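You operate a simulated robot arm through the tools that you are given. There is no shell and no other tool.

The job below is to be done with a simulated robot arm. You get a single attempt, and the scene is never put back.

## Task
Refill bath one with fresh water and restart the sound.
Fine: sound off first; drain it dry, shut the drain, then fill to the FILL line.

It is judged by the outcome, as a careful person would: the job done as asked, and still so three seconds after it is handed in. It fails if anything else is knocked over, pushed out of place, dropped, spilled or broken.

## Robot
A 6-joint arm with a two-finger gripper, fixed in place. Base frame: the origin is at the foot of the arm, x ahead of it, y to its left, z up. Readings come in cm, rad, newtons and seconds.
It reaches about 102.3 cm from its shoulder. Its first joint turns from -2.897 to 2.897 rad. Payload 2.45 kg.
The tool frame sits at the grasp point between the pads (the TCP): z along the fingers, y along the line on which they close. The tips reach 2.6 cm beyond it. Largest opening 9.6 cm; the body of the gripper starts 6.9 cm behind the TCP.
Orientation is told as [roll, pitch, yaw] about the base's x, y, z axes, in that order, counted from this pose: with the fingers straight down and closing along the base's y, the tool's x points along the base's -x, its y along +y and its z along -z.

## Interface
- The arm moves only by the tool play_rows. Its argument "motion" is a list of rows, each a list of 7 numbers: the shift along the tool's x, y, z in cm, then the turn, a rotation vector about the tool's x, y, z in rad, then the closure in counts, from 0 (fully open) to 255 (shut). In form: [[tx, ty, tz, wx, wy, wz, claw], ...]. A call has 1 to 20 rows; each row is the pose to reach, as a shift and turn from the pose commanded when the call began, along the tool's axes at that moment. Rows are played at 5 a second. More than 5 cm and 0.15 rad between two rows, or a gripper value outside its range, and nothing of the call is played. A pose out of reach is approached as far as the arm can. The call stops where the force on the tool passes 90 N (or 10 N more than at its start, if that is more) or the arm is blocked; 0.2 s more then pass. Each finger halts on what it meets, pressing with about 44 N; the grip force reading is that of the motor and also rises with nothing between the fingers. The clock runs only during rows and for 0.2 s after the last one: add rows that repeat a pose to give the fingers time. The reply holds the time, the measured pose of the TCP, the force on the tool along the base axes, the opening and the grip force, in the units named above and with some noise, with the torque about the TCP (base axes, N m) and any sound that the robot's microphone picked up, and new pictures: "show" is both (left out), scene, wrist or none.
- Cameras (640 x 400 px; columns grow to the right, rows downward): "scene" is fixed at [5.02, -50.15, 142.77]; the picture's right is [1.00, -0.02, 0.00], its down [-0.01, -0.52, -0.85] and it looks along [0.01, 0.85, -0.52] (base axes); focal length 364 px, centre (320, 200). "wrist" rides on the gripper at [8.2, 0.3, -9.8] in the tool frame; the picture's right is [-0.04, 1.00, 0.00], its down [-0.73, -0.03, -0.68] and it looks along [-0.68, -0.03, 0.73] (tool axes); focal length 256 px, centre (320, 200). There is no depth. A picture from a camera that has moved, and an enlarged one, comes with that camera's place and axes in the base frame and with its lens.
- move_column(by): slides the trunk up (or, below 0, down) by that many cm; the arm rides with it, the base frame stays. It gives what a move gives, with no picture.
- enlarge(camera, box): a new picture of the part [left, top, right, bottom] of that camera's present view, enlarged. It takes no simulated time.
- sign_off(): hands the job in; it is judged then, once.

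Places have to be worked out from the pictures, the camera data and where the tool is seen. Open the gripper and draw the arm clear of the work before you hand the job in, unless the task says otherwise.

The tools are called after ">>>" as name(argument=value, ...) on one line, values as JSON. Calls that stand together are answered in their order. play_rows: Moves the arm, as the interface text tells. Its arguments: {"type":"object","properties":{"motion":{"type":"array","items":{"type":"array","items":{"type":"number"}}},"show":{"type":"string","enum":["both","scene","wrist","none"]}},"required":["motion"]} The other tools are called the same way: move_column (by) slides the trunk up or down; enlarge (camera, box) takes an enlarged picture of a part of a camera's view; sign_off () hands the job in.

At the start:

```text
time_s: 0.0
tcp_pos: [36.42, 26.42, 91.51]
tool_rot: [0.0, 0.0, -0.003]
force: [0.2, -0.5, 0.2]
torque: [0.0, 0.05, -0.02]
grip_width: 9.59
grip_force: 0.0
trunk travel left (down, up): [-7.5, 7.5]
```

scene: 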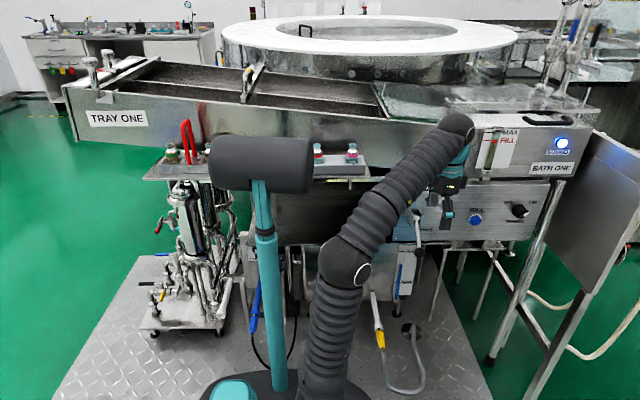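
wrist: 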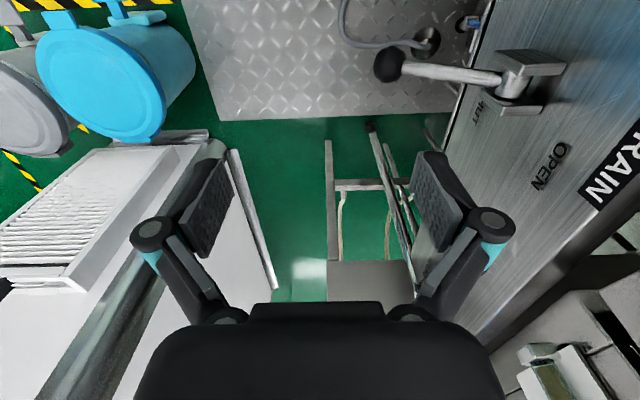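

I begin by looking closely at the panel area and the bath in the scene view, and at the drain lever in the wrist view.

>>> enlarge(camera="scene", box=[380, 90, 620, 240])

>>> enlarge(camera="scene", box=[60, 40, 380, 240])

>>> enlarge(camera="scene", box=[330, 200, 570, 350])

>>> enlarge(camera="wrist", box=[320, 0, 640, 200])

```text
2.67 times, centred on (500, 165) of scene
camera zoom: at [5.02, -50.15, 142.77], right [1.0, -0.02, 0.0], down [-0.01, -0.52, -0.85], along [0.01, 0.85, -0.52], focal length 972 px, centre (-160, 293)
```

zoom: 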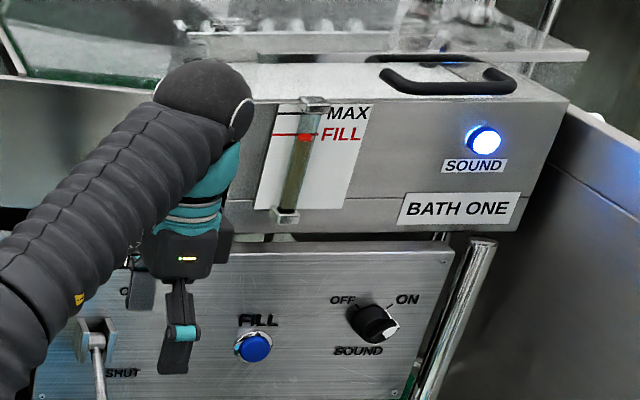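

```text
2.00 times, centred on (220, 140) of scene
camera zoom: at [5.02, -50.15, 142.77], right [1.0, -0.02, 0.0], down [-0.01, -0.52, -0.85], along [0.01, 0.85, -0.52], focal length 729 px, centre (520, 320)
```

zoom: 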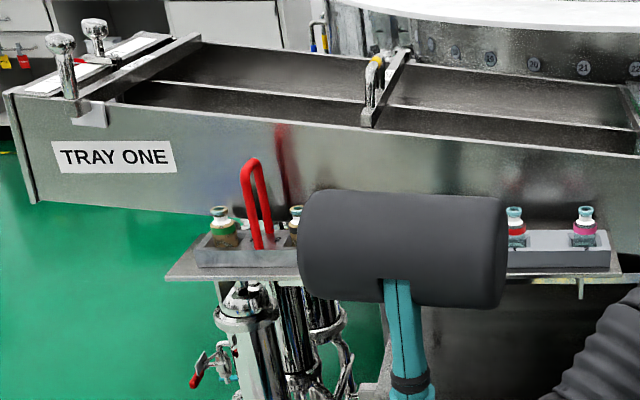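

```text
2.67 times, centred on (450, 275) of scene
camera zoom: at [5.02, -50.15, 142.77], right [1.0, -0.02, 0.0], down [-0.01, -0.52, -0.85], along [0.01, 0.85, -0.52], focal length 972 px, centre (-27, 0)
```

zoom: 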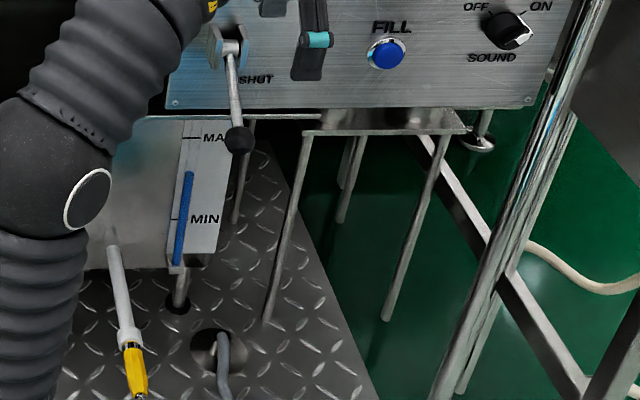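

```text
2.00 times, centred on (480, 100) of wrist
camera zoom: at [28.26, 26.77, 101.25], right [0.04, 1.0, 0.0], down [0.73, -0.03, 0.68], along [0.68, -0.03, -0.73], focal length 512 px, centre (0, 400)
```

zoom: 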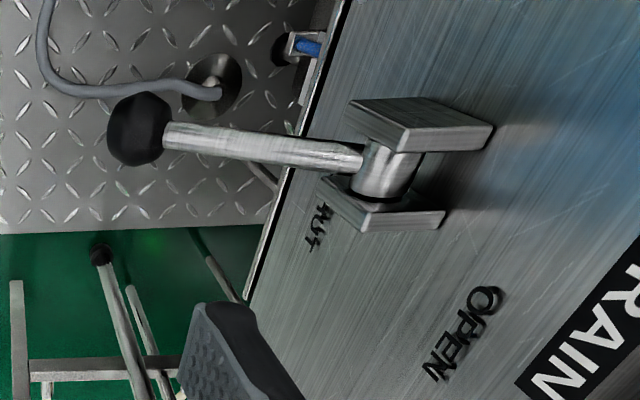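

The panel below the bath seems to hold a DRAIN lever (now pointing down at SHUT), a FILL button and a SOUND knob (ON), with the SOUND lamp lit. I zoom further into each one before moving.

>>> enlarge(camera="scene", box=[470, 115, 534, 155])

>>> enlarge(camera="scene", box=[454, 188, 550, 248])

>>> enlarge(camera="scene", box=[370, 230, 450, 280])

>>> enlarge(camera="scene", box=[380, 80, 604, 220])

```text
10.00 times, centred on (502, 135) of scene
camera zoom: at [5.02, -50.15, 142.77], right [1.0, -0.02, 0.0], down [-0.01, -0.52, -0.85], along [0.01, 0.85, -0.52], focal length 3643 px, centre (-1500, 850)
```

zoom: 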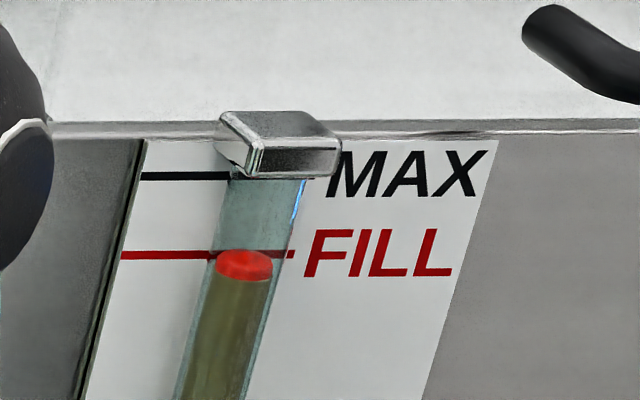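

```text
6.67 times, centred on (502, 218) of scene
camera zoom: at [5.02, -50.15, 142.77], right [1.0, -0.02, 0.0], down [-0.01, -0.52, -0.85], along [0.01, 0.85, -0.52], focal length 2429 px, centre (-893, 80)
```

zoom: 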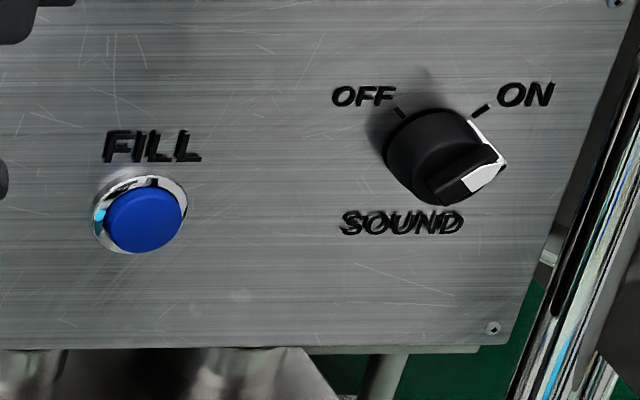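

```text
8.00 times, centred on (410, 255) of scene
camera zoom: at [5.02, -50.15, 142.77], right [1.0, -0.02, 0.0], down [-0.01, -0.52, -0.85], along [0.01, 0.85, -0.52], focal length 2915 px, centre (-400, -240)
```

zoom: 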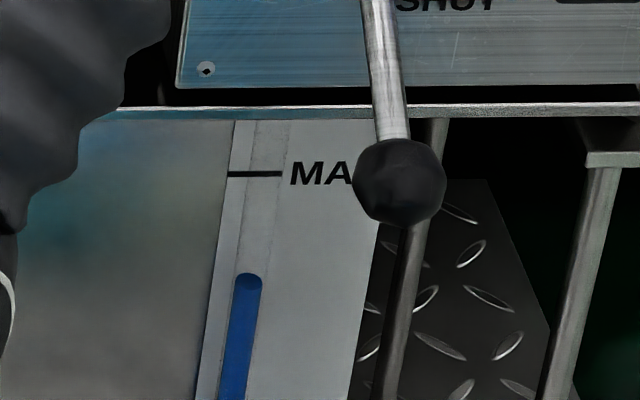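

```text
2.86 times, centred on (492, 150) of scene
camera zoom: at [5.02, -50.15, 142.77], right [1.0, -0.02, 0.0], down [-0.01, -0.52, -0.85], along [0.01, 0.85, -0.52], focal length 1041 px, centre (-171, 343)
```

zoom: 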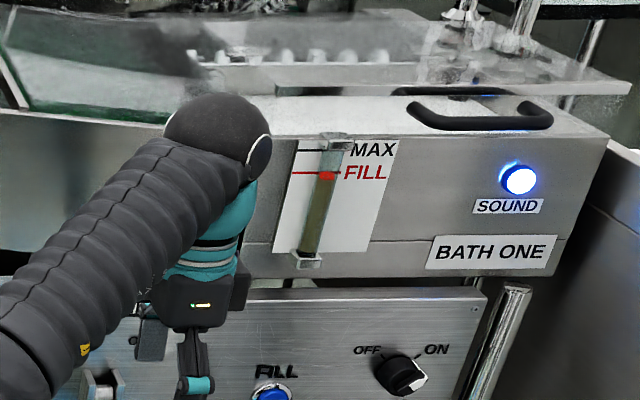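

The bath is murky and level with FILL, the lamp is lit, the knob points to ON and the drain lever is down at SHUT. I triangulate the panel front at about y≈45, the lever hub near (35.5, 42, 80), the button near (55, 44, 77) and the knob near (69, 44, 80). I back away from the panel and roll the tool so it points at the panel (+y).

>>> play_rows(motion=[[-1.5, -1.5, 0, -0.14, 0, 0, 0], [-3, -3, 0, -0.28, 0, 0, 0], [-5, -4.5, 0.5, -0.42, 0, 0, 0], [-7, -6, 1, -0.56, 0, 0, 0], [-9, -8, 1.5, -0.7, 0, 0, 0], [-11, -10, 2, -0.84, 0, 0, 0], [-13, -12, 2.5, -0.98, 0, 0, 0], [-15, -13, 3.5, -1.12, 0, 0, 0], [-17, -14, 4.5, -1.26, 0, 0, 0], [-18, -14.5, 5.5, -1.4, 0, 0, 0], [-18.6, -15, 6.5, -1.5, 0, 0, 0], [-18.6, -15, 6.5, -1.5708, 0, 0, 0], [-18.6, -15, 6.5, -1.5708, 0, 0, 0]])

```text
time_s: 2.8
tcp_pos: [55.15, 11.5, 84.78]
tool_rot: [1.573, 0.001, 0.0]
force: [-1.1, 0.0, -0.4]
torque: [-0.03, 0.01, -0.01]
grip_width: 9.6
grip_force: 0.0
trunk travel left (down, up): [-7.5, 7.5]
camera wrist: at [47.0, 1.68, 85.16], right [0.04, 0.0, 1.0], down [0.73, -0.68, -0.03], along [0.68, 0.73, -0.03], focal length 256 px, centre (320, 200)
```

scene: 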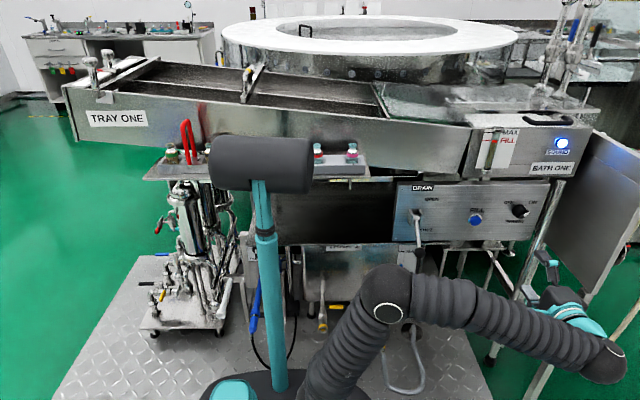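
wrist: 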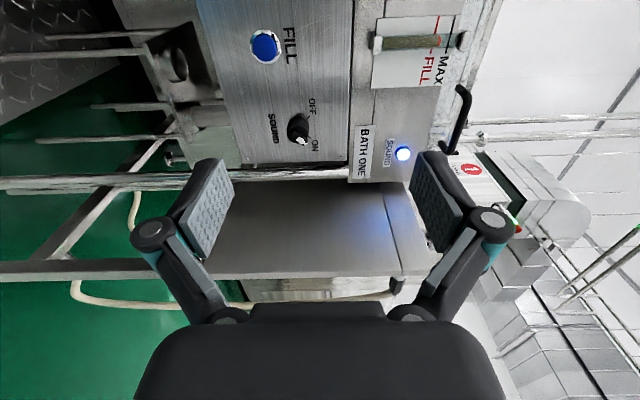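

The panel is now unobstructed in both views. I enlarge for precise triangulation of lever, button and knob, and check the other gauge and labels.

>>> enlarge(camera="scene", box=[388, 170, 564, 280])

>>> enlarge(camera="scene", box=[260, 170, 420, 270])

>>> enlarge(camera="wrist", box=[210, 0, 370, 100])

>>> enlarge(camera="wrist", box=[240, 90, 400, 190])

>>> enlarge(camera="wrist", box=[360, 0, 520, 100])

```text
3.64 times, centred on (476, 225) of scene
camera zoom: at [5.02, -50.15, 142.77], right [1.0, -0.02, 0.0], down [-0.01, -0.52, -0.85], along [0.01, 0.85, -0.52], focal length 1325 px, centre (-247, 109)
```

zoom: 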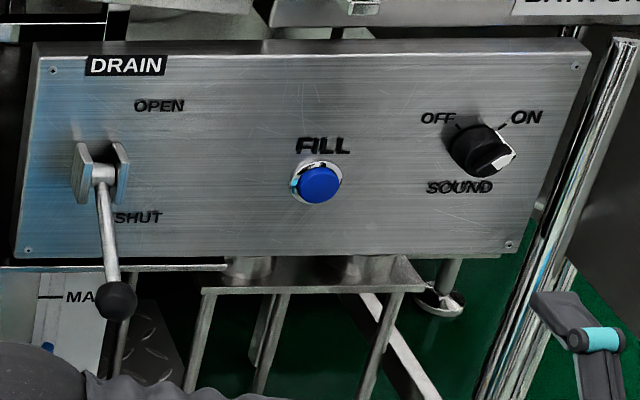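

```text
4.00 times, centred on (340, 220) of scene
camera zoom: at [5.02, -50.15, 142.77], right [1.0, -0.02, 0.0], down [-0.01, -0.52, -0.85], along [0.01, 0.85, -0.52], focal length 1457 px, centre (240, 120)
```

zoom: 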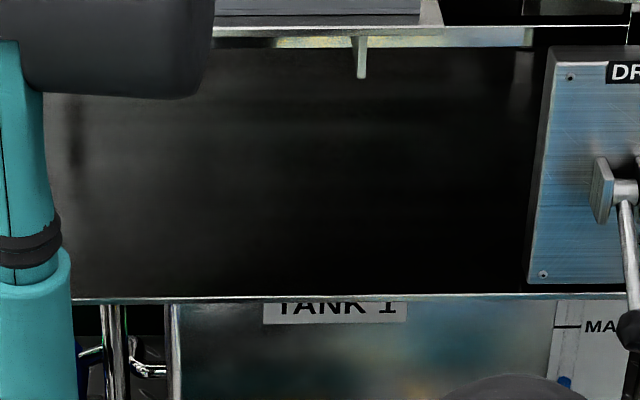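

```text
4.00 times, centred on (290, 50) of wrist
camera zoom: at [47.0, 1.68, 85.16], right [0.04, 0.0, 1.0], down [0.73, -0.68, -0.03], along [0.68, 0.73, -0.03], focal length 1024 px, centre (440, 800)
```

zoom: 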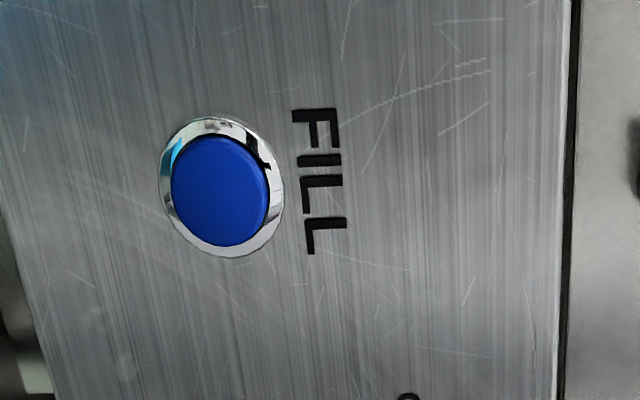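

```text
4.00 times, centred on (320, 140) of wrist
camera zoom: at [47.0, 1.68, 85.16], right [0.04, 0.0, 1.0], down [0.73, -0.68, -0.03], along [0.68, 0.73, -0.03], focal length 1024 px, centre (320, 440)
```

zoom: 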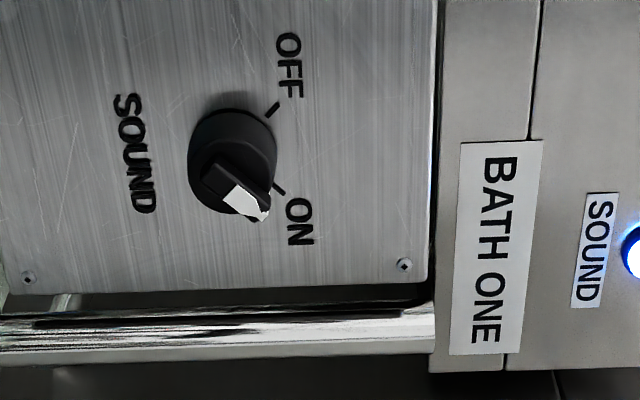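

```text
4.00 times, centred on (440, 50) of wrist
camera zoom: at [47.0, 1.68, 85.16], right [0.04, 0.0, 1.0], down [0.73, -0.68, -0.03], along [0.68, 0.73, -0.03], focal length 1024 px, centre (-160, 800)
```

zoom: 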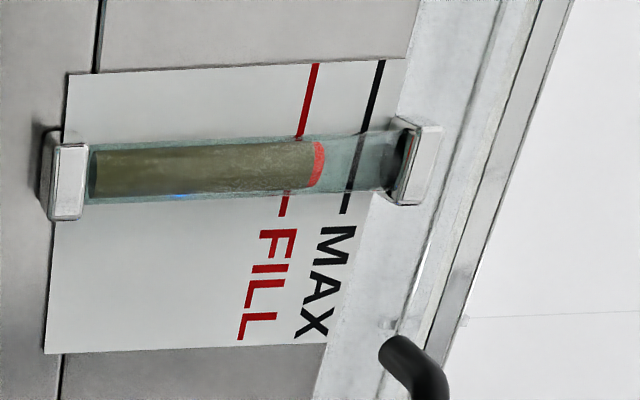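

Triangulated: panel face y≈45.6, knob centre ≈ (69.3, 44.4, 80.1) with ticks at ±45°, button ≈ (56, 44.5, 77). I move in front of the knob, turning the fingers 45° so that they close across its bar, and stop ~10 cm short to look.

>>> play_rows(motion=[[-2, -0.7, 2.5, 0, 0, -0.12, 0], [-4, -1.4, 5, 0, 0, -0.24, 0], [-6, -2.1, 7.5, 0, 0, -0.36, 0], [-8, -2.8, 10, 0, 0, -0.48, 0], [-10, -3.5, 12.5, 0, 0, -0.6, 0], [-12, -4.2, 15, 0, 0, -0.72, 0], [-14.15, -4.7, 17.5, 0, 0, -0.785, 0], [-14.15, -4.7, 17.5, 0, 0, -0.785, 0]])

```text
time_s: 4.6
tcp_pos: [69.17, 28.93, 80.29]
tool_rot: [1.571, -0.786, -0.001]
force: [0.1, -0.2, -0.4]
torque: [-0.01, 0.02, -0.02]
grip_width: 9.59
grip_force: 0.0
trunk travel left (down, up): [-7.5, 7.5]
camera wrist: at [63.09, 19.11, 74.67], right [-0.68, 0.0, 0.73], down [0.54, -0.68, 0.5], along [0.5, 0.73, 0.46], focal length 256 px, centre (320, 200)
```

scene: 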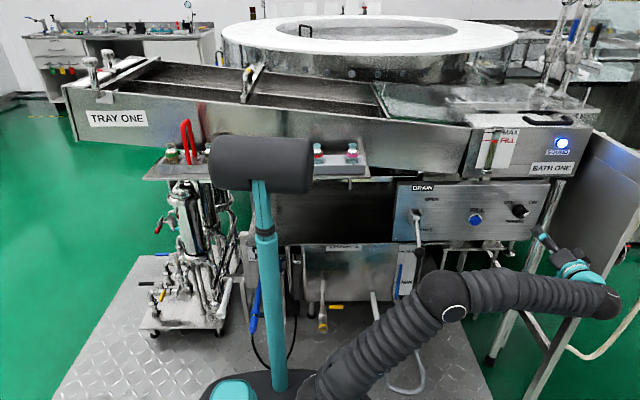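
wrist: 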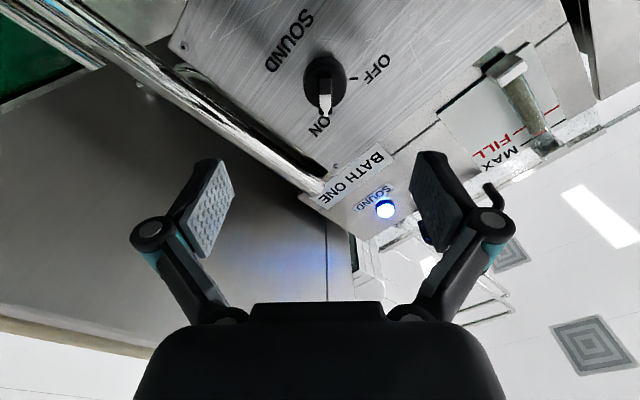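

The knob sits on the tool axis with the bar pointing at ON. I zoom in to measure the bar thickness and knob depth.

>>> enlarge(camera="wrist", box=[270, 35, 382, 105])

>>> enlarge(camera="scene", box=[490, 190, 554, 230])

```text
5.71 times, centred on (326, 70) of wrist
camera zoom: at [63.09, 19.11, 74.67], right [-0.68, 0.0, 0.73], down [0.54, -0.68, 0.5], along [0.5, 0.73, 0.46], focal length 1463 px, centre (286, 943)
```

zoom: 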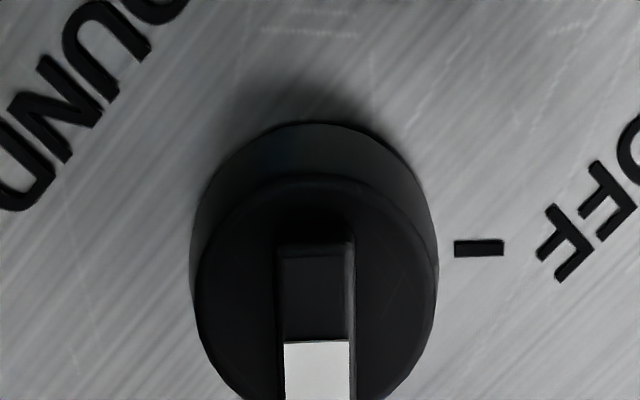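

```text
10.00 times, centred on (522, 210) of scene
camera zoom: at [5.02, -50.15, 142.77], right [1.0, -0.02, 0.0], down [-0.01, -0.52, -0.85], along [0.01, 0.85, -0.52], focal length 3643 px, centre (-1700, 100)
```

zoom: 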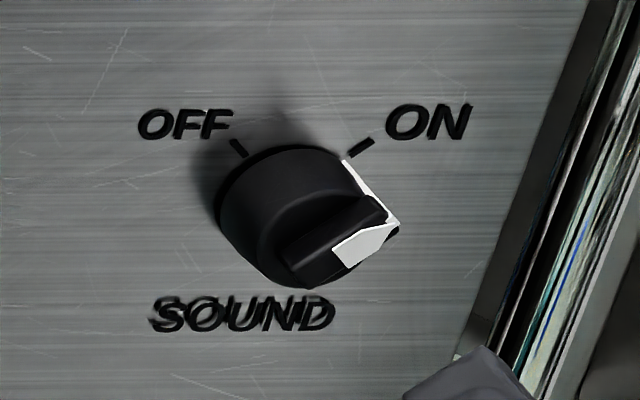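

The bar is about 1.1 cm wide on a ~4 cm disc, with its front near y≈43.3. I advance 9 cm along the tool axis and shift slightly (0.3 cm) along tool y to centre on the bar, then look again.

>>> play_rows(motion=[[0, 0.1, 3, 0, 0, 0, 0], [0, 0.2, 6, 0, 0, 0, 0], [0, 0.3, 8, 0, 0, 0, 60], [0, 0.3, 9, 0, 0, 0, 120], [0, 0.3, 9, 0, 0, 0, 130], [0, 0.3, 9, 0, 0, 0, 130]])

```text
time_s: 6.0
tcp_pos: [68.85, 37.8, 80.45]
tool_rot: [1.572, -0.785, -0.003]
force: [0.2, -1.0, -0.4]
torque: [0.02, -0.02, -0.03]
grip_width: 4.72
grip_force: 0.0
trunk travel left (down, up): [-7.5, 7.5]
camera wrist: at [62.94, 28.05, 74.96], right [-0.68, 0.0, 0.74], down [0.54, -0.68, 0.5], along [0.5, 0.73, 0.46], focal length 256 px, centre (320, 200)
```

scene: 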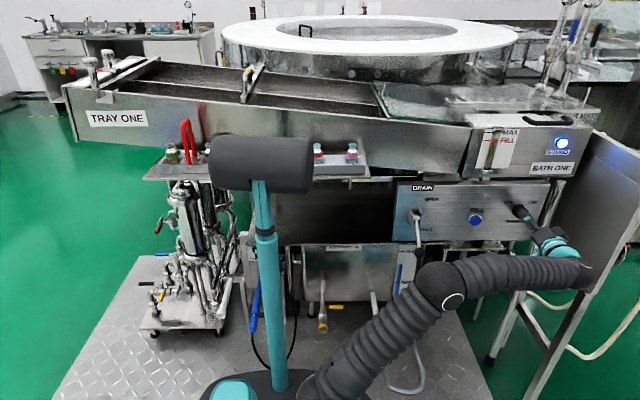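
wrist: 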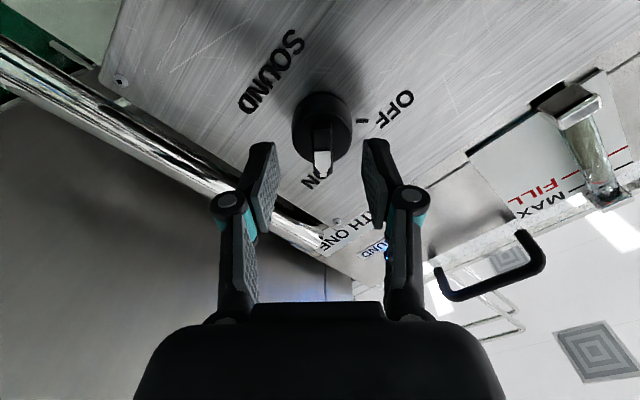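

>>> enlarge(camera="wrist", box=[240, 75, 400, 175])

>>> enlarge(camera="scene", box=[490, 190, 554, 230])

```text
4.00 times, centred on (320, 125) of wrist
camera zoom: at [62.94, 28.05, 74.96], right [-0.68, 0.0, 0.74], down [0.54, -0.68, 0.5], along [0.5, 0.73, 0.46], focal length 1024 px, centre (320, 500)
```

zoom: 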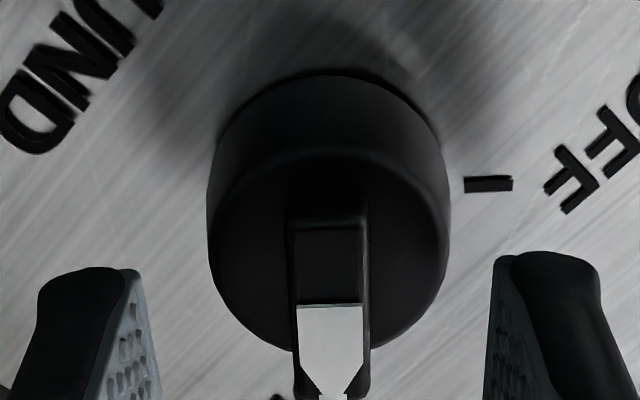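

```text
10.00 times, centred on (522, 210) of scene
camera zoom: at [5.02, -50.15, 142.77], right [1.0, -0.02, 0.0], down [-0.01, -0.52, -0.85], along [0.01, 0.85, -0.52], focal length 3643 px, centre (-1700, 100)
```

zoom: 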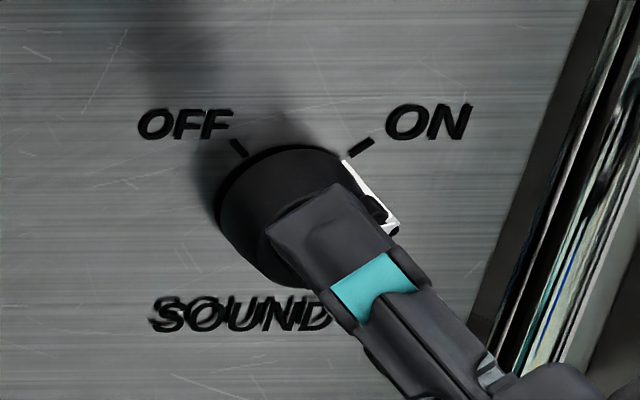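

The knob front is close to centred (bar ~0.1 cm toward tool +y), and the disc face lies around y≈43.0–43.6. I narrow the gap to ~2.6 cm to straddle only the raised bar and creep forward 1.8 cm.

>>> play_rows(motion=[[0, 0.1, 0, 0, 0, 0, 185], [0, 0.1, 0.6, 0, 0, 0, 185], [0, 0.1, 1.2, 0, 0, 0, 185], [0, 0.1, 1.8, 0, 0, 0, 185], [0, 0.1, 1.8, 0, 0, 0, 185]])

>>> enlarge(camera="wrist", box=[240, 90, 400, 190])

>>> enlarge(camera="scene", box=[490, 190, 554, 230])

```text
time_s: 7.2
tcp_pos: [69.01, 39.32, 80.7]
tool_rot: [1.575, -0.785, -0.005]
force: [-16.9, -43.8, -3.2]
torque: [-0.32, 0.1, 0.68]
grip_width: 2.47
grip_force: 13.3
trunk travel left (down, up): [-7.5, 7.5]
camera wrist: at [62.97, 29.58, 75.14], right [-0.68, 0.0, 0.73], down [0.54, -0.68, 0.5], along [0.5, 0.73, 0.46], focal length 256 px, centre (320, 200)
```

scene: 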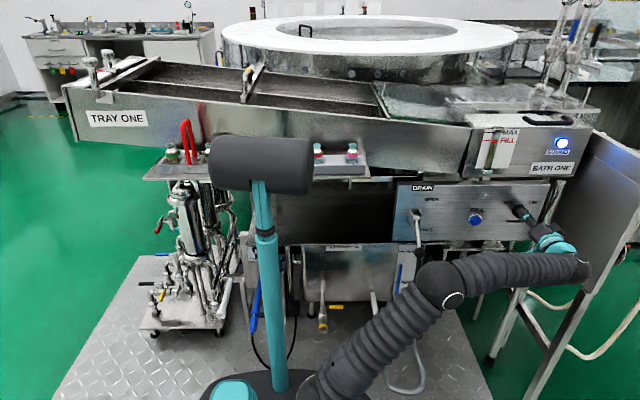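
wrist: 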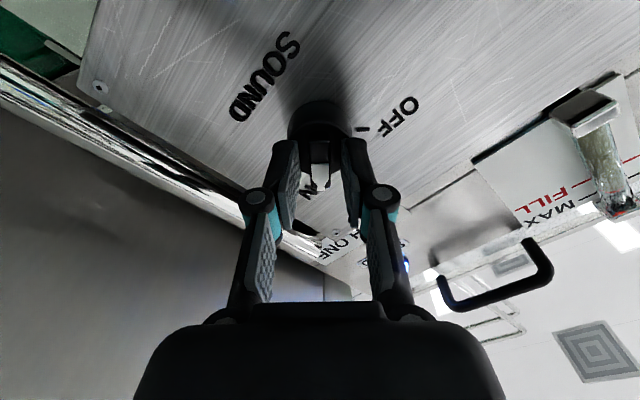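

```text
4.00 times, centred on (320, 140) of wrist
camera zoom: at [62.97, 29.58, 75.14], right [-0.68, 0.0, 0.73], down [0.54, -0.68, 0.5], along [0.5, 0.73, 0.46], focal length 1024 px, centre (320, 440)
```

zoom: 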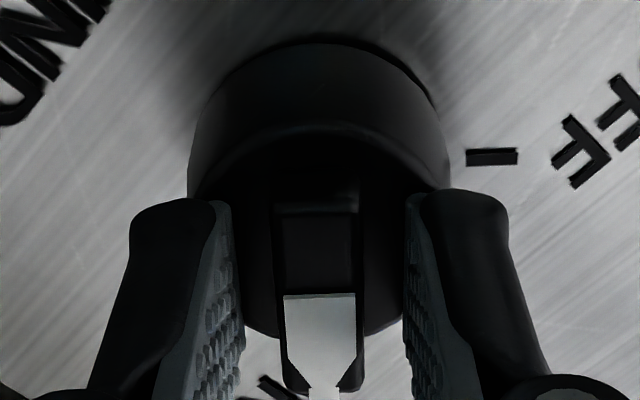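

```text
10.00 times, centred on (522, 210) of scene
camera zoom: at [5.02, -50.15, 142.77], right [1.0, -0.02, 0.0], down [-0.01, -0.52, -0.85], along [0.01, 0.85, -0.52], focal length 3643 px, centre (-1700, 100)
```

zoom: 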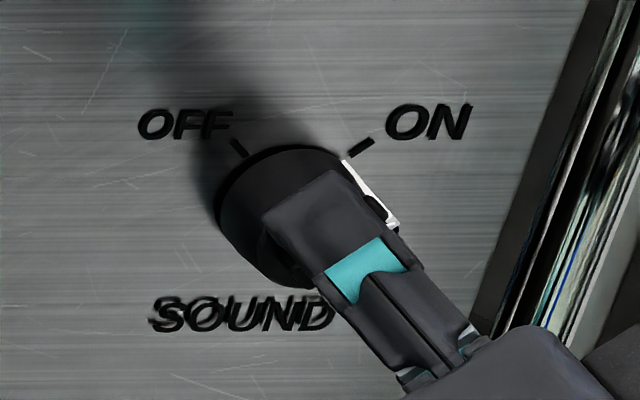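

Contact: the fingertips touch the disc face at y≈41.9 (44 N), straddling the bar centrally. I back off about 0.5 cm commanded and close on the bar.

>>> play_rows(motion=[[0, 0.05, -0.3, 0, 0, 0, 185], [0, 0.05, -0.5, 0, 0, 0, 185], [0, 0.05, -0.5, 0, 0, 0, 215], [0, 0.05, -0.5, 0, 0, 0, 240], [0, 0.05, -0.5, 0, 0, 0, 240]], show="wrist")

```text
time_s: 8.4
tcp_pos: [68.95, 39.37, 80.65]
tool_rot: [1.571, -0.784, 0.002]
force: [-4.1, 3.9, 3.5]
torque: [0.17, 0.01, 0.07]
grip_width: 1.21
grip_force: 38.8
trunk travel left (down, up): [-7.5, 7.5]
camera wrist: at [62.89, 29.53, 75.06], right [-0.68, 0.0, 0.73], down [0.54, -0.68, 0.5], along [0.5, 0.73, 0.46], focal length 256 px, centre (320, 200)
```

wrist: 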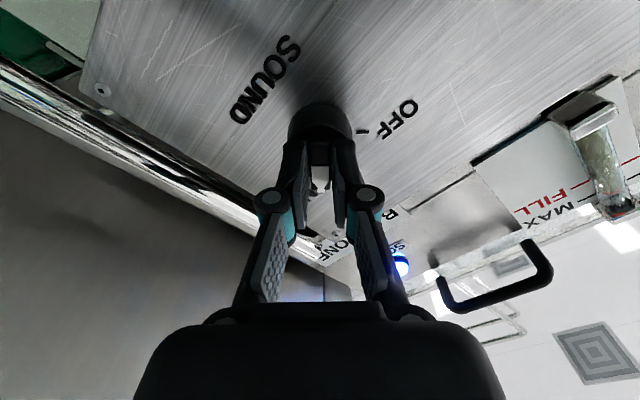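

The bar is gripped (1.21 cm). I rotate counter-clockwise in small steps toward OFF, checking force partway.

>>> play_rows(motion=[[0, 0, 0, 0, 0, -0.1, 240], [0, 0, 0, 0, 0, -0.2, 240], [0, 0, 0, 0, 0, -0.3, 240], [0, 0, 0, 0, 0, -0.4, 240]], show="scene")

>>> enlarge(camera="scene", box=[482, 130, 594, 240])

```text
time_s: 9.4
tcp_pos: [68.84, 39.51, 80.81]
tool_rot: [1.572, -1.189, -0.003]
force: [-0.6, 28.2, 20.2]
torque: [0.51, 0.02, -0.04]
grip_width: 1.19
grip_force: 38.7
trunk travel left (down, up): [-7.5, 7.5]
```

scene: 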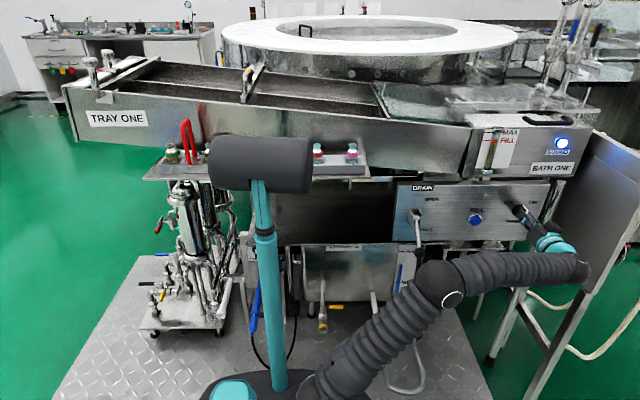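

```text
3.64 times, centred on (538, 185) of scene
camera zoom: at [5.02, -50.15, 142.77], right [1.0, -0.02, 0.0], down [-0.01, -0.52, -0.85], along [0.01, 0.85, -0.52], focal length 1325 px, centre (-473, 254)
```

zoom: 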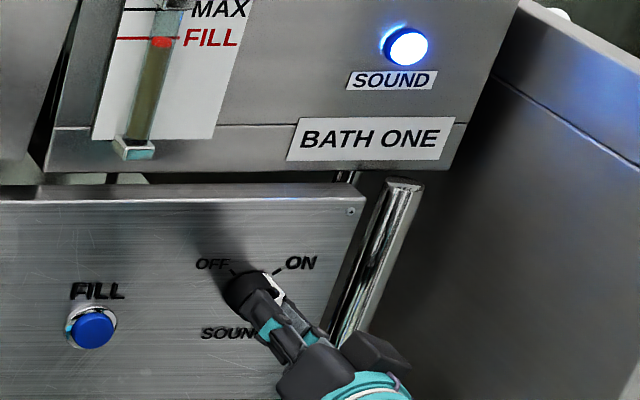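

Moderate side forces (20 N up, 28 N toward the panel) show the true axis is slightly higher than my turn centre. I add a small compensating shift and continue the turn.

>>> play_rows(motion=[[-0.15, 0.06, 0.1, 0, 0, -0.1, 240], [-0.2, 0.08, 0.15, 0, 0, -0.22, 240], [-0.2, 0.08, 0.15, 0, 0, -0.34, 240], [-0.2, 0.08, 0.15, 0, 0, -0.46, 240], [-0.2, 0.08, 0.15, 0, 0, -0.58, 240]], show="scene")

>>> enlarge(camera="scene", box=[482, 130, 594, 240])

```text
time_s: 10.6
tcp_pos: [68.63, 39.41, 80.78]
tool_rot: [-1.555, -1.374, 3.129]
force: [-43.4, -8.1, -12.3]
torque: [-1.05, 0.09, 1.0]
grip_width: 1.18
grip_force: 38.5
trunk travel left (down, up): [-7.5, 7.5]
```

scene: 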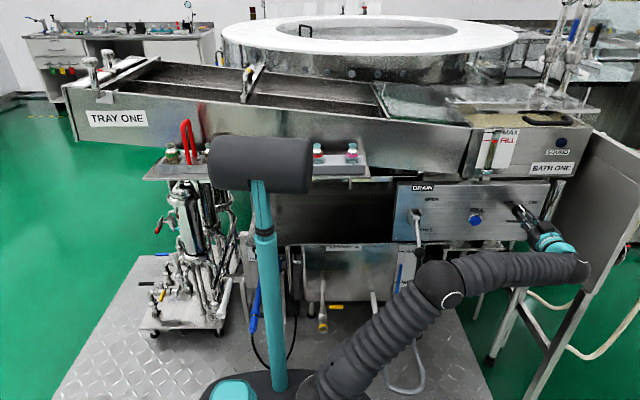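

```text
3.64 times, centred on (538, 185) of scene
camera zoom: at [5.02, -50.15, 142.77], right [1.0, -0.02, 0.0], down [-0.01, -0.52, -0.85], along [0.01, 0.85, -0.52], focal length 1325 px, centre (-473, 254)
```

zoom: 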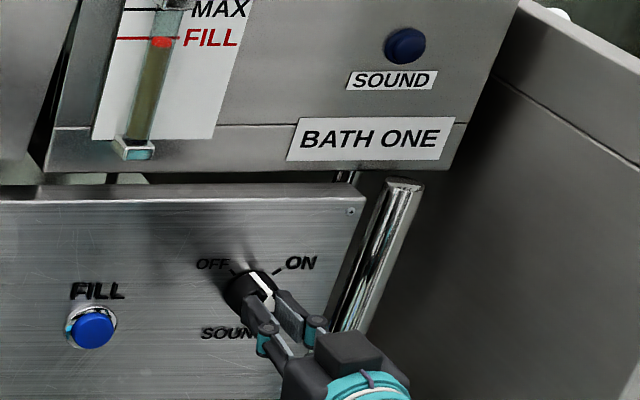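

The SOUND lamp has gone out already with the bar past vertical. I finish the turn to the OFF tick, easing 0.25 cm toward −x to relieve the side load.

>>> play_rows(motion=[[0.03, 0.15, 0, 0, 0, -0.05, 240], [0.05, 0.26, 0, 0, 0, -0.15, 240], [0.05, 0.26, 0, 0, 0, -0.27, 240], [0.05, 0.26, 0, 0, 0, -0.39, 240], [0.05, 0.26, 0, 0, 0, -0.5, 240], [0.05, 0.26, 0, 0, 0, -0.57, 240]], show="scene")

>>> enlarge(camera="scene", box=[482, 170, 562, 240])

```text
time_s: 12.0
tcp_pos: [68.52, 39.37, 80.74]
tool_rot: [-1.567, -0.805, 3.14]
force: [-38.4, -14.1, -19.3]
torque: [-0.81, 0.06, 0.56]
grip_width: 1.17
grip_force: 38.9
trunk travel left (down, up): [-7.5, 7.5]
```

scene: 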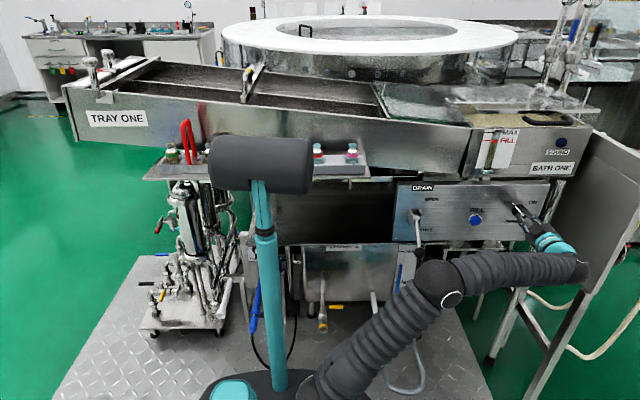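

```text
5.71 times, centred on (522, 205) of scene
camera zoom: at [5.02, -50.15, 142.77], right [1.0, -0.02, 0.0], down [-0.01, -0.52, -0.85], along [0.01, 0.85, -0.52], focal length 2082 px, centre (-834, 171)
```

zoom: 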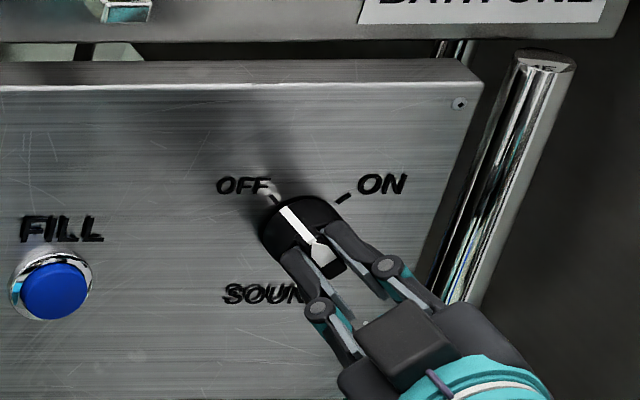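

The pointer now lies on the OFF tick and the lamp is off. I open the fingers and back straight away from the panel.

>>> play_rows(motion=[[0, 0, 0, 0, 0, 0, 185], [0, 0, 0, 0, 0, 0, 150], [0, 0, -2, 0, 0, 0, 120], [0, 0, -6, 0, 0, 0, 120], [0, 0, -11, 0, 0, 0, 120], [0, 0, -15, 0, 0, 0, 120]])

>>> enlarge(camera="scene", box=[470, 110, 598, 230])

```text
time_s: 13.4
tcp_pos: [68.31, 24.08, 80.54]
tool_rot: [-1.57, -0.805, 3.14]
force: [-1.2, -0.6, -0.7]
torque: [-0.03, 0.02, 0.02]
grip_width: 5.09
grip_force: 0.0
trunk travel left (down, up): [-7.5, 7.5]
camera wrist: at [73.8, 14.25, 74.51], right [-0.75, 0.0, -0.66], down [-0.49, -0.68, 0.55], along [-0.45, 0.73, 0.51], focal length 256 px, centre (320, 200)
```

scene: 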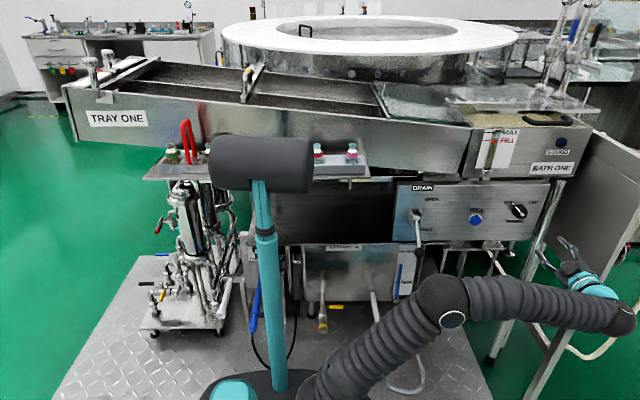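
wrist: 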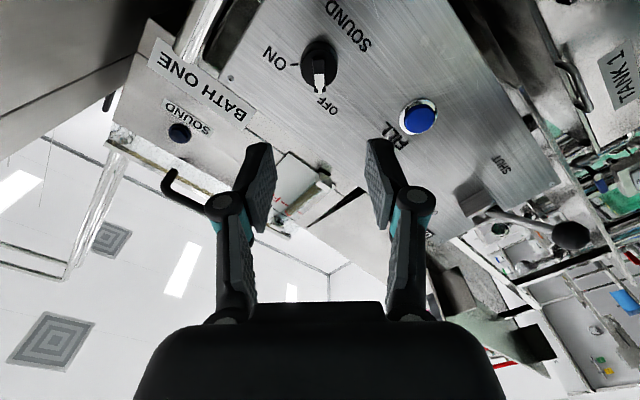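

```text
3.33 times, centred on (534, 170) of scene
camera zoom: at [5.02, -50.15, 142.77], right [1.0, -0.02, 0.0], down [-0.01, -0.52, -0.85], along [0.01, 0.85, -0.52], focal length 1214 px, centre (-393, 300)
```

zoom: 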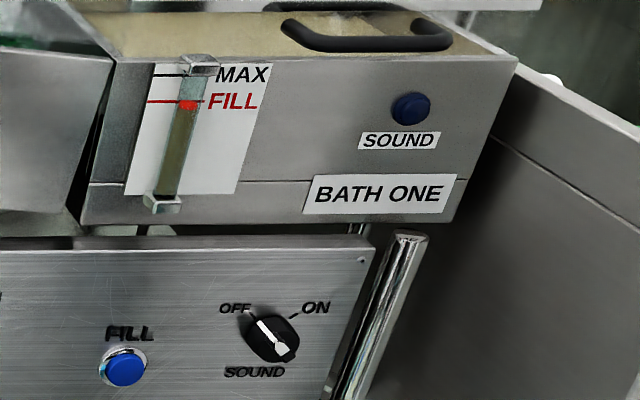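

Knob confirmed at OFF and the lamp is dark. Now the drain lever; I zoom in on it from this angle to triangulate ball and hub.

>>> enlarge(camera="wrist", box=[440, 130, 640, 280])

>>> enlarge(camera="scene", box=[384, 170, 464, 270])

```text
2.67 times, centred on (540, 205) of wrist
camera zoom: at [73.8, 14.25, 74.51], right [-0.75, 0.0, -0.66], down [-0.49, -0.68, 0.55], along [-0.45, 0.73, 0.51], focal length 683 px, centre (-267, 187)
```

zoom: 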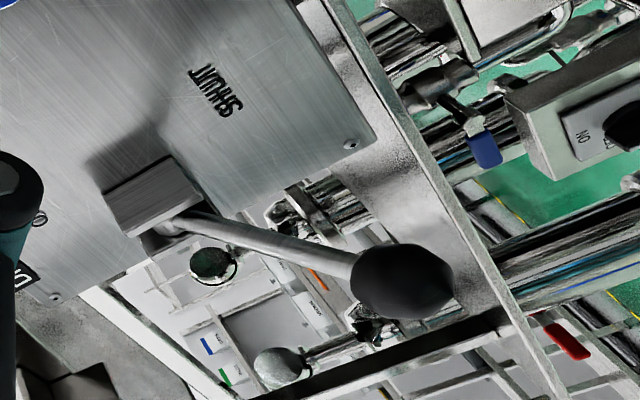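

```text
4.00 times, centred on (424, 220) of scene
camera zoom: at [5.02, -50.15, 142.77], right [1.0, -0.02, 0.0], down [-0.01, -0.52, -0.85], along [0.01, 0.85, -0.52], focal length 1457 px, centre (-96, 120)
```

zoom: 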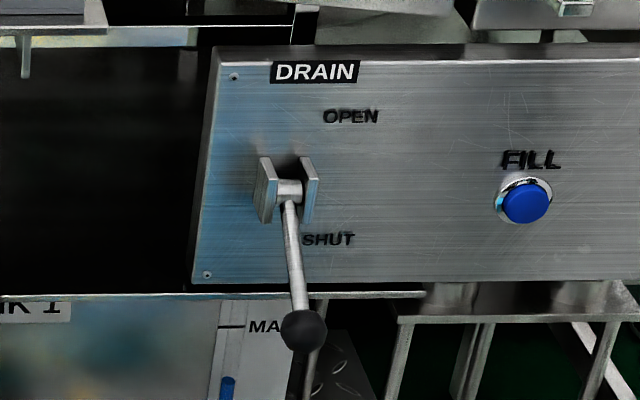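

Ball ≈ (35.7, 33.6, 72.7), hinge ≈ (35.9, 42.4, 79.3), so the lever is ~11 cm long and sits ~37° below horizontal, hinging about x. I move in front of the ball with the fingers closing along x, stopping short at y≈21.

>>> play_rows(motion=[[-1.9, 3.2, -1, 0, 0, 0.085, 60], [-3.8, 6.4, -2, 0, 0, 0.17, 60], [-5.7, 9.6, -3, 0, 0, 0.255, 60], [-7.6, 12.8, -3, 0, 0, 0.34, 60], [-9.5, 16.1, -3, 0, 0, 0.425, 60]], show="scene")

```text
time_s: 14.6
tcp_pos: [50.25, 21.18, 76.19]
tool_rot: [-1.573, -1.236, 3.141]
force: [-0.4, -0.1, -0.7]
torque: [0.0, 0.02, 0.0]
grip_width: 7.35
grip_force: 0.0
trunk travel left (down, up): [-7.5, 7.5]
```

scene: 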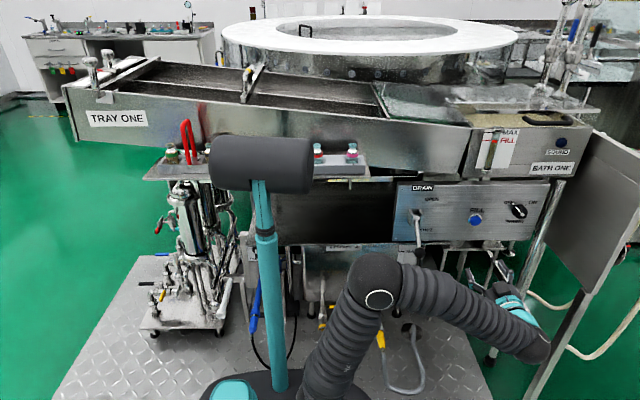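

Moving smoothly. I finish the traverse to directly in front of the lever ball.

>>> play_rows(motion=[[-0.4, 3.7, 0, 0, 0, 0.085, 60], [-0.75, 7.5, 0, 0, 0, 0.17, 60], [-1.1, 11.2, 0, 0, 0, 0.255, 60], [-1.48, 14.89, 0, 0, 0, 0.335, 60], [-1.48, 14.89, 0, 0, 0, 0.335, 60]])

>>> enlarge(camera="wrist", box=[200, 20, 440, 170])

```text
time_s: 15.8
tcp_pos: [36.06, 21.09, 72.59]
tool_rot: [-1.578, -1.569, -3.133]
force: [-0.1, 0.5, 0.3]
torque: [-0.03, 0.01, 0.03]
grip_width: 7.34
grip_force: 0.0
trunk travel left (down, up): [-7.5, 7.5]
camera wrist: at [35.75, 11.32, 64.35], right [-1.0, 0.0, 0.04], down [0.03, -0.68, 0.73], along [0.03, 0.73, 0.68], focal length 256 px, centre (320, 200)
```

scene: 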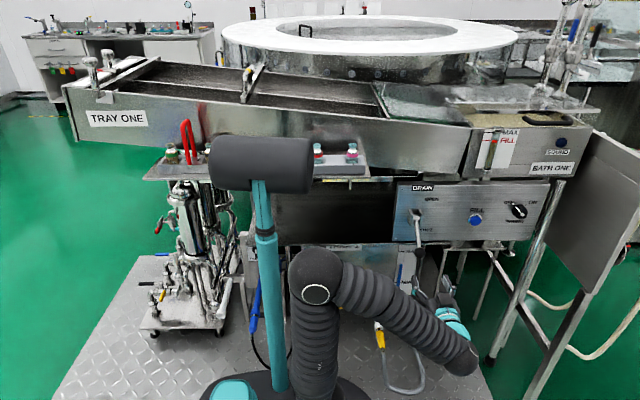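
wrist: 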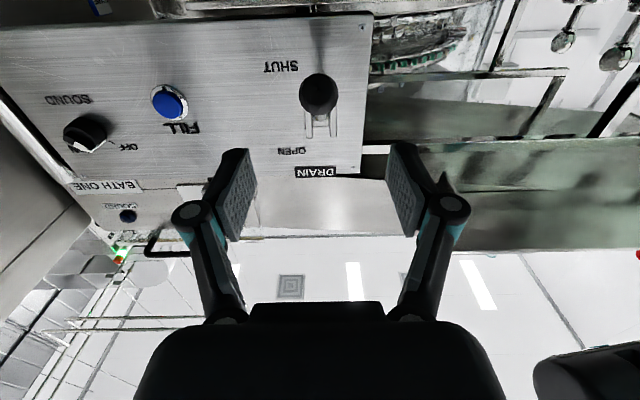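

```text
2.67 times, centred on (320, 95) of wrist
camera zoom: at [35.75, 11.32, 64.35], right [-1.0, 0.0, 0.04], down [0.03, -0.68, 0.73], along [0.03, 0.73, 0.68], focal length 683 px, centre (320, 480)
```

zoom: 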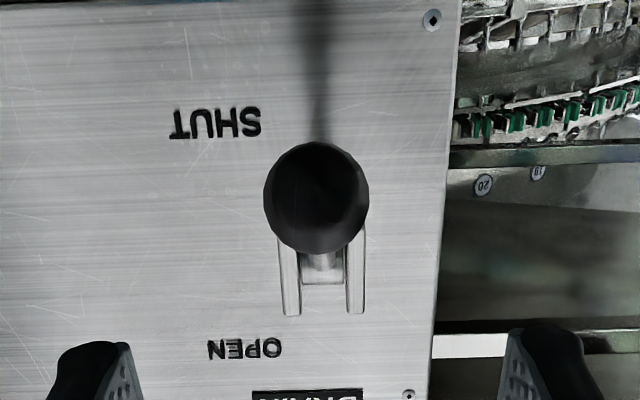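

The ball is centred on the tool axis (x offset ~0.2 cm). I advance 12.3 cm so it sits between the open fingers, then close on it.

>>> play_rows(motion=[[0, 0, 4, 0, 0, 0, 60], [0, -0.1, 8, 0, 0, 0, 60], [0, -0.2, 11, 0, 0, 0, 60], [0, -0.2, 12.4, 0, 0, 0, 60], [0, -0.2, 12.4, 0, 0, 0, 60]])

>>> enlarge(camera="wrist", box=[200, 70, 440, 220])

>>> enlarge(camera="scene", box=[384, 190, 464, 290])

```text
time_s: 17.0
tcp_pos: [36.16, 33.91, 72.83]
tool_rot: [-1.588, -1.569, -3.124]
force: [-0.4, -0.5, 0.3]
torque: [0.02, 0.02, -0.01]
grip_width: 7.35
grip_force: 0.0
trunk travel left (down, up): [-7.5, 7.5]
camera wrist: at [35.79, 24.05, 64.62], right [-1.0, 0.0, 0.04], down [0.03, -0.68, 0.73], along [0.03, 0.73, 0.68], focal length 256 px, centre (320, 200)
```

scene: 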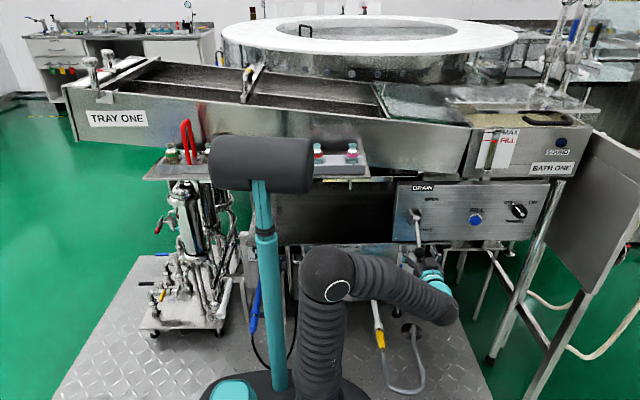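
wrist: 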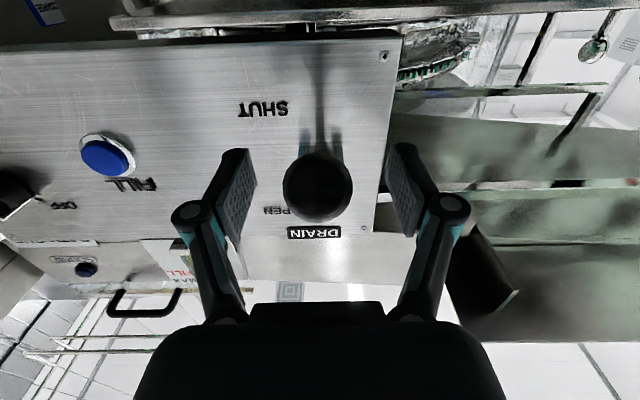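

```text
2.67 times, centred on (320, 145) of wrist
camera zoom: at [35.79, 24.05, 64.62], right [-1.0, 0.0, 0.04], down [0.03, -0.68, 0.73], along [0.03, 0.73, 0.68], focal length 683 px, centre (320, 347)
```

zoom: 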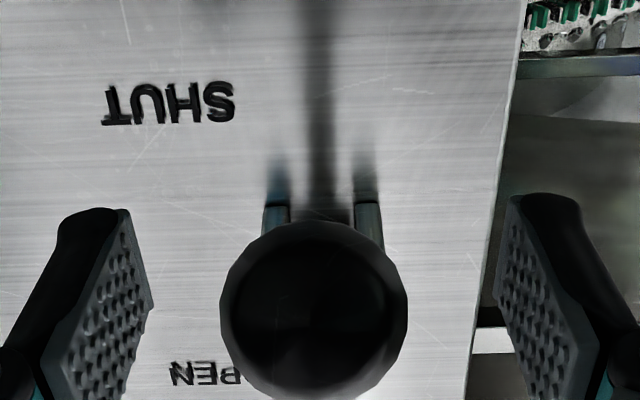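

```text
4.00 times, centred on (424, 240) of scene
camera zoom: at [5.02, -50.15, 142.77], right [1.0, -0.02, 0.0], down [-0.01, -0.52, -0.85], along [0.01, 0.85, -0.52], focal length 1457 px, centre (-96, 40)
```

zoom: 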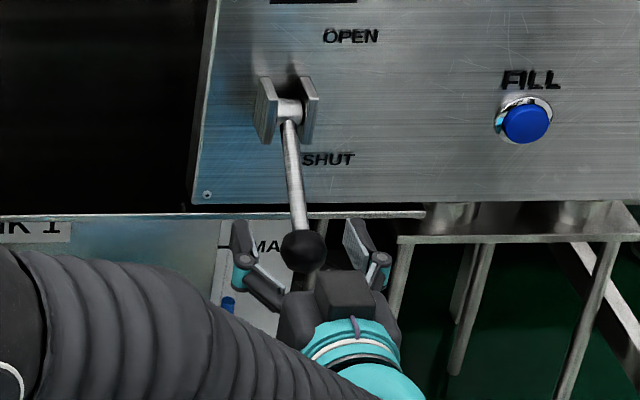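

The ball sits right between the pads, within ~0.3 cm of the TCP. I close on it.

>>> play_rows(motion=[[0.1, -0.1, -0.1, 0, 0, 0, 120], [0.1, -0.1, -0.1, 0, 0, 0, 180], [0.1, -0.1, -0.1, 0, 0, 0, 200], [0.1, -0.1, -0.1, 0, 0, 0, 200]], show="wrist")

```text
time_s: 18.0
tcp_pos: [36.1, 33.77, 72.7]
tool_rot: [-1.533, -1.568, 3.103]
force: [-5.1, -3.2, -2.2]
torque: [-0.07, -0.01, 0.01]
grip_width: 3.35
grip_force: 45.4
trunk travel left (down, up): [-7.5, 7.5]
camera wrist: at [35.91, 23.91, 64.56], right [-1.0, 0.0, 0.04], down [0.03, -0.68, 0.73], along [0.02, 0.73, 0.68], focal length 256 px, centre (320, 200)
```

wrist: 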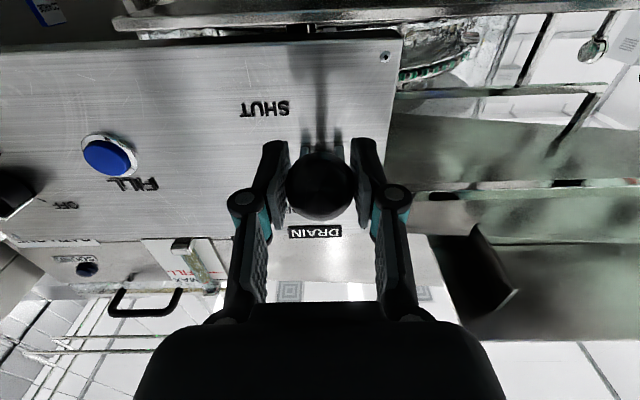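

Ball gripped (3.35 cm). I lift along the computed arc about the hinge, first half to about −7°, and check forces.

>>> play_rows(motion=[[-0.8, 0, -0.55, 0, 0, 0, 200], [-1.64, 0, -1.03, 0, 0, 0, 200], [-2.5, 0, -1.4, 0, 0, 0, 200], [-3.41, 0, -1.74, 0, 0, 0, 200], [-4.3, 0, -1.97, 0, 0, 0, 200], [-5.27, 0, -2.14, 0, 0, 0, 200]])

```text
time_s: 19.4
tcp_pos: [36.15, 31.44, 78.04]
tool_rot: [-1.246, -1.57, 2.815]
force: [-4.4, 0.9, -13.4]
torque: [-1.24, -0.09, -0.05]
grip_width: 3.39
grip_force: 44.8
trunk travel left (down, up): [-7.5, 7.5]
camera wrist: at [35.89, 21.63, 69.81], right [-1.0, 0.0, 0.04], down [0.03, -0.68, 0.73], along [0.03, 0.73, 0.68], focal length 256 px, centre (320, 200)
```

scene: 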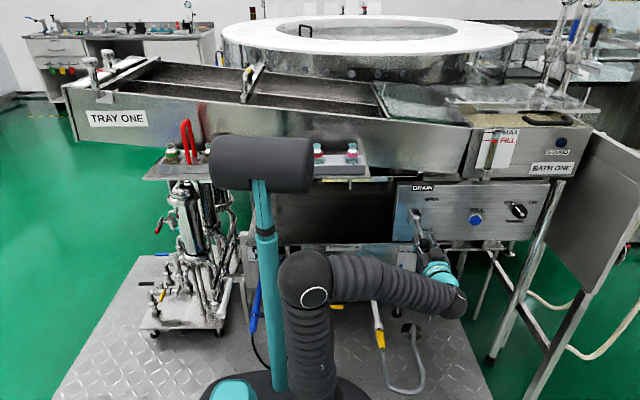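
wrist: 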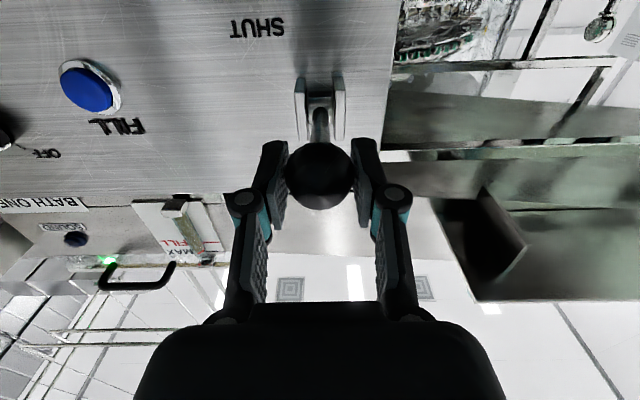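

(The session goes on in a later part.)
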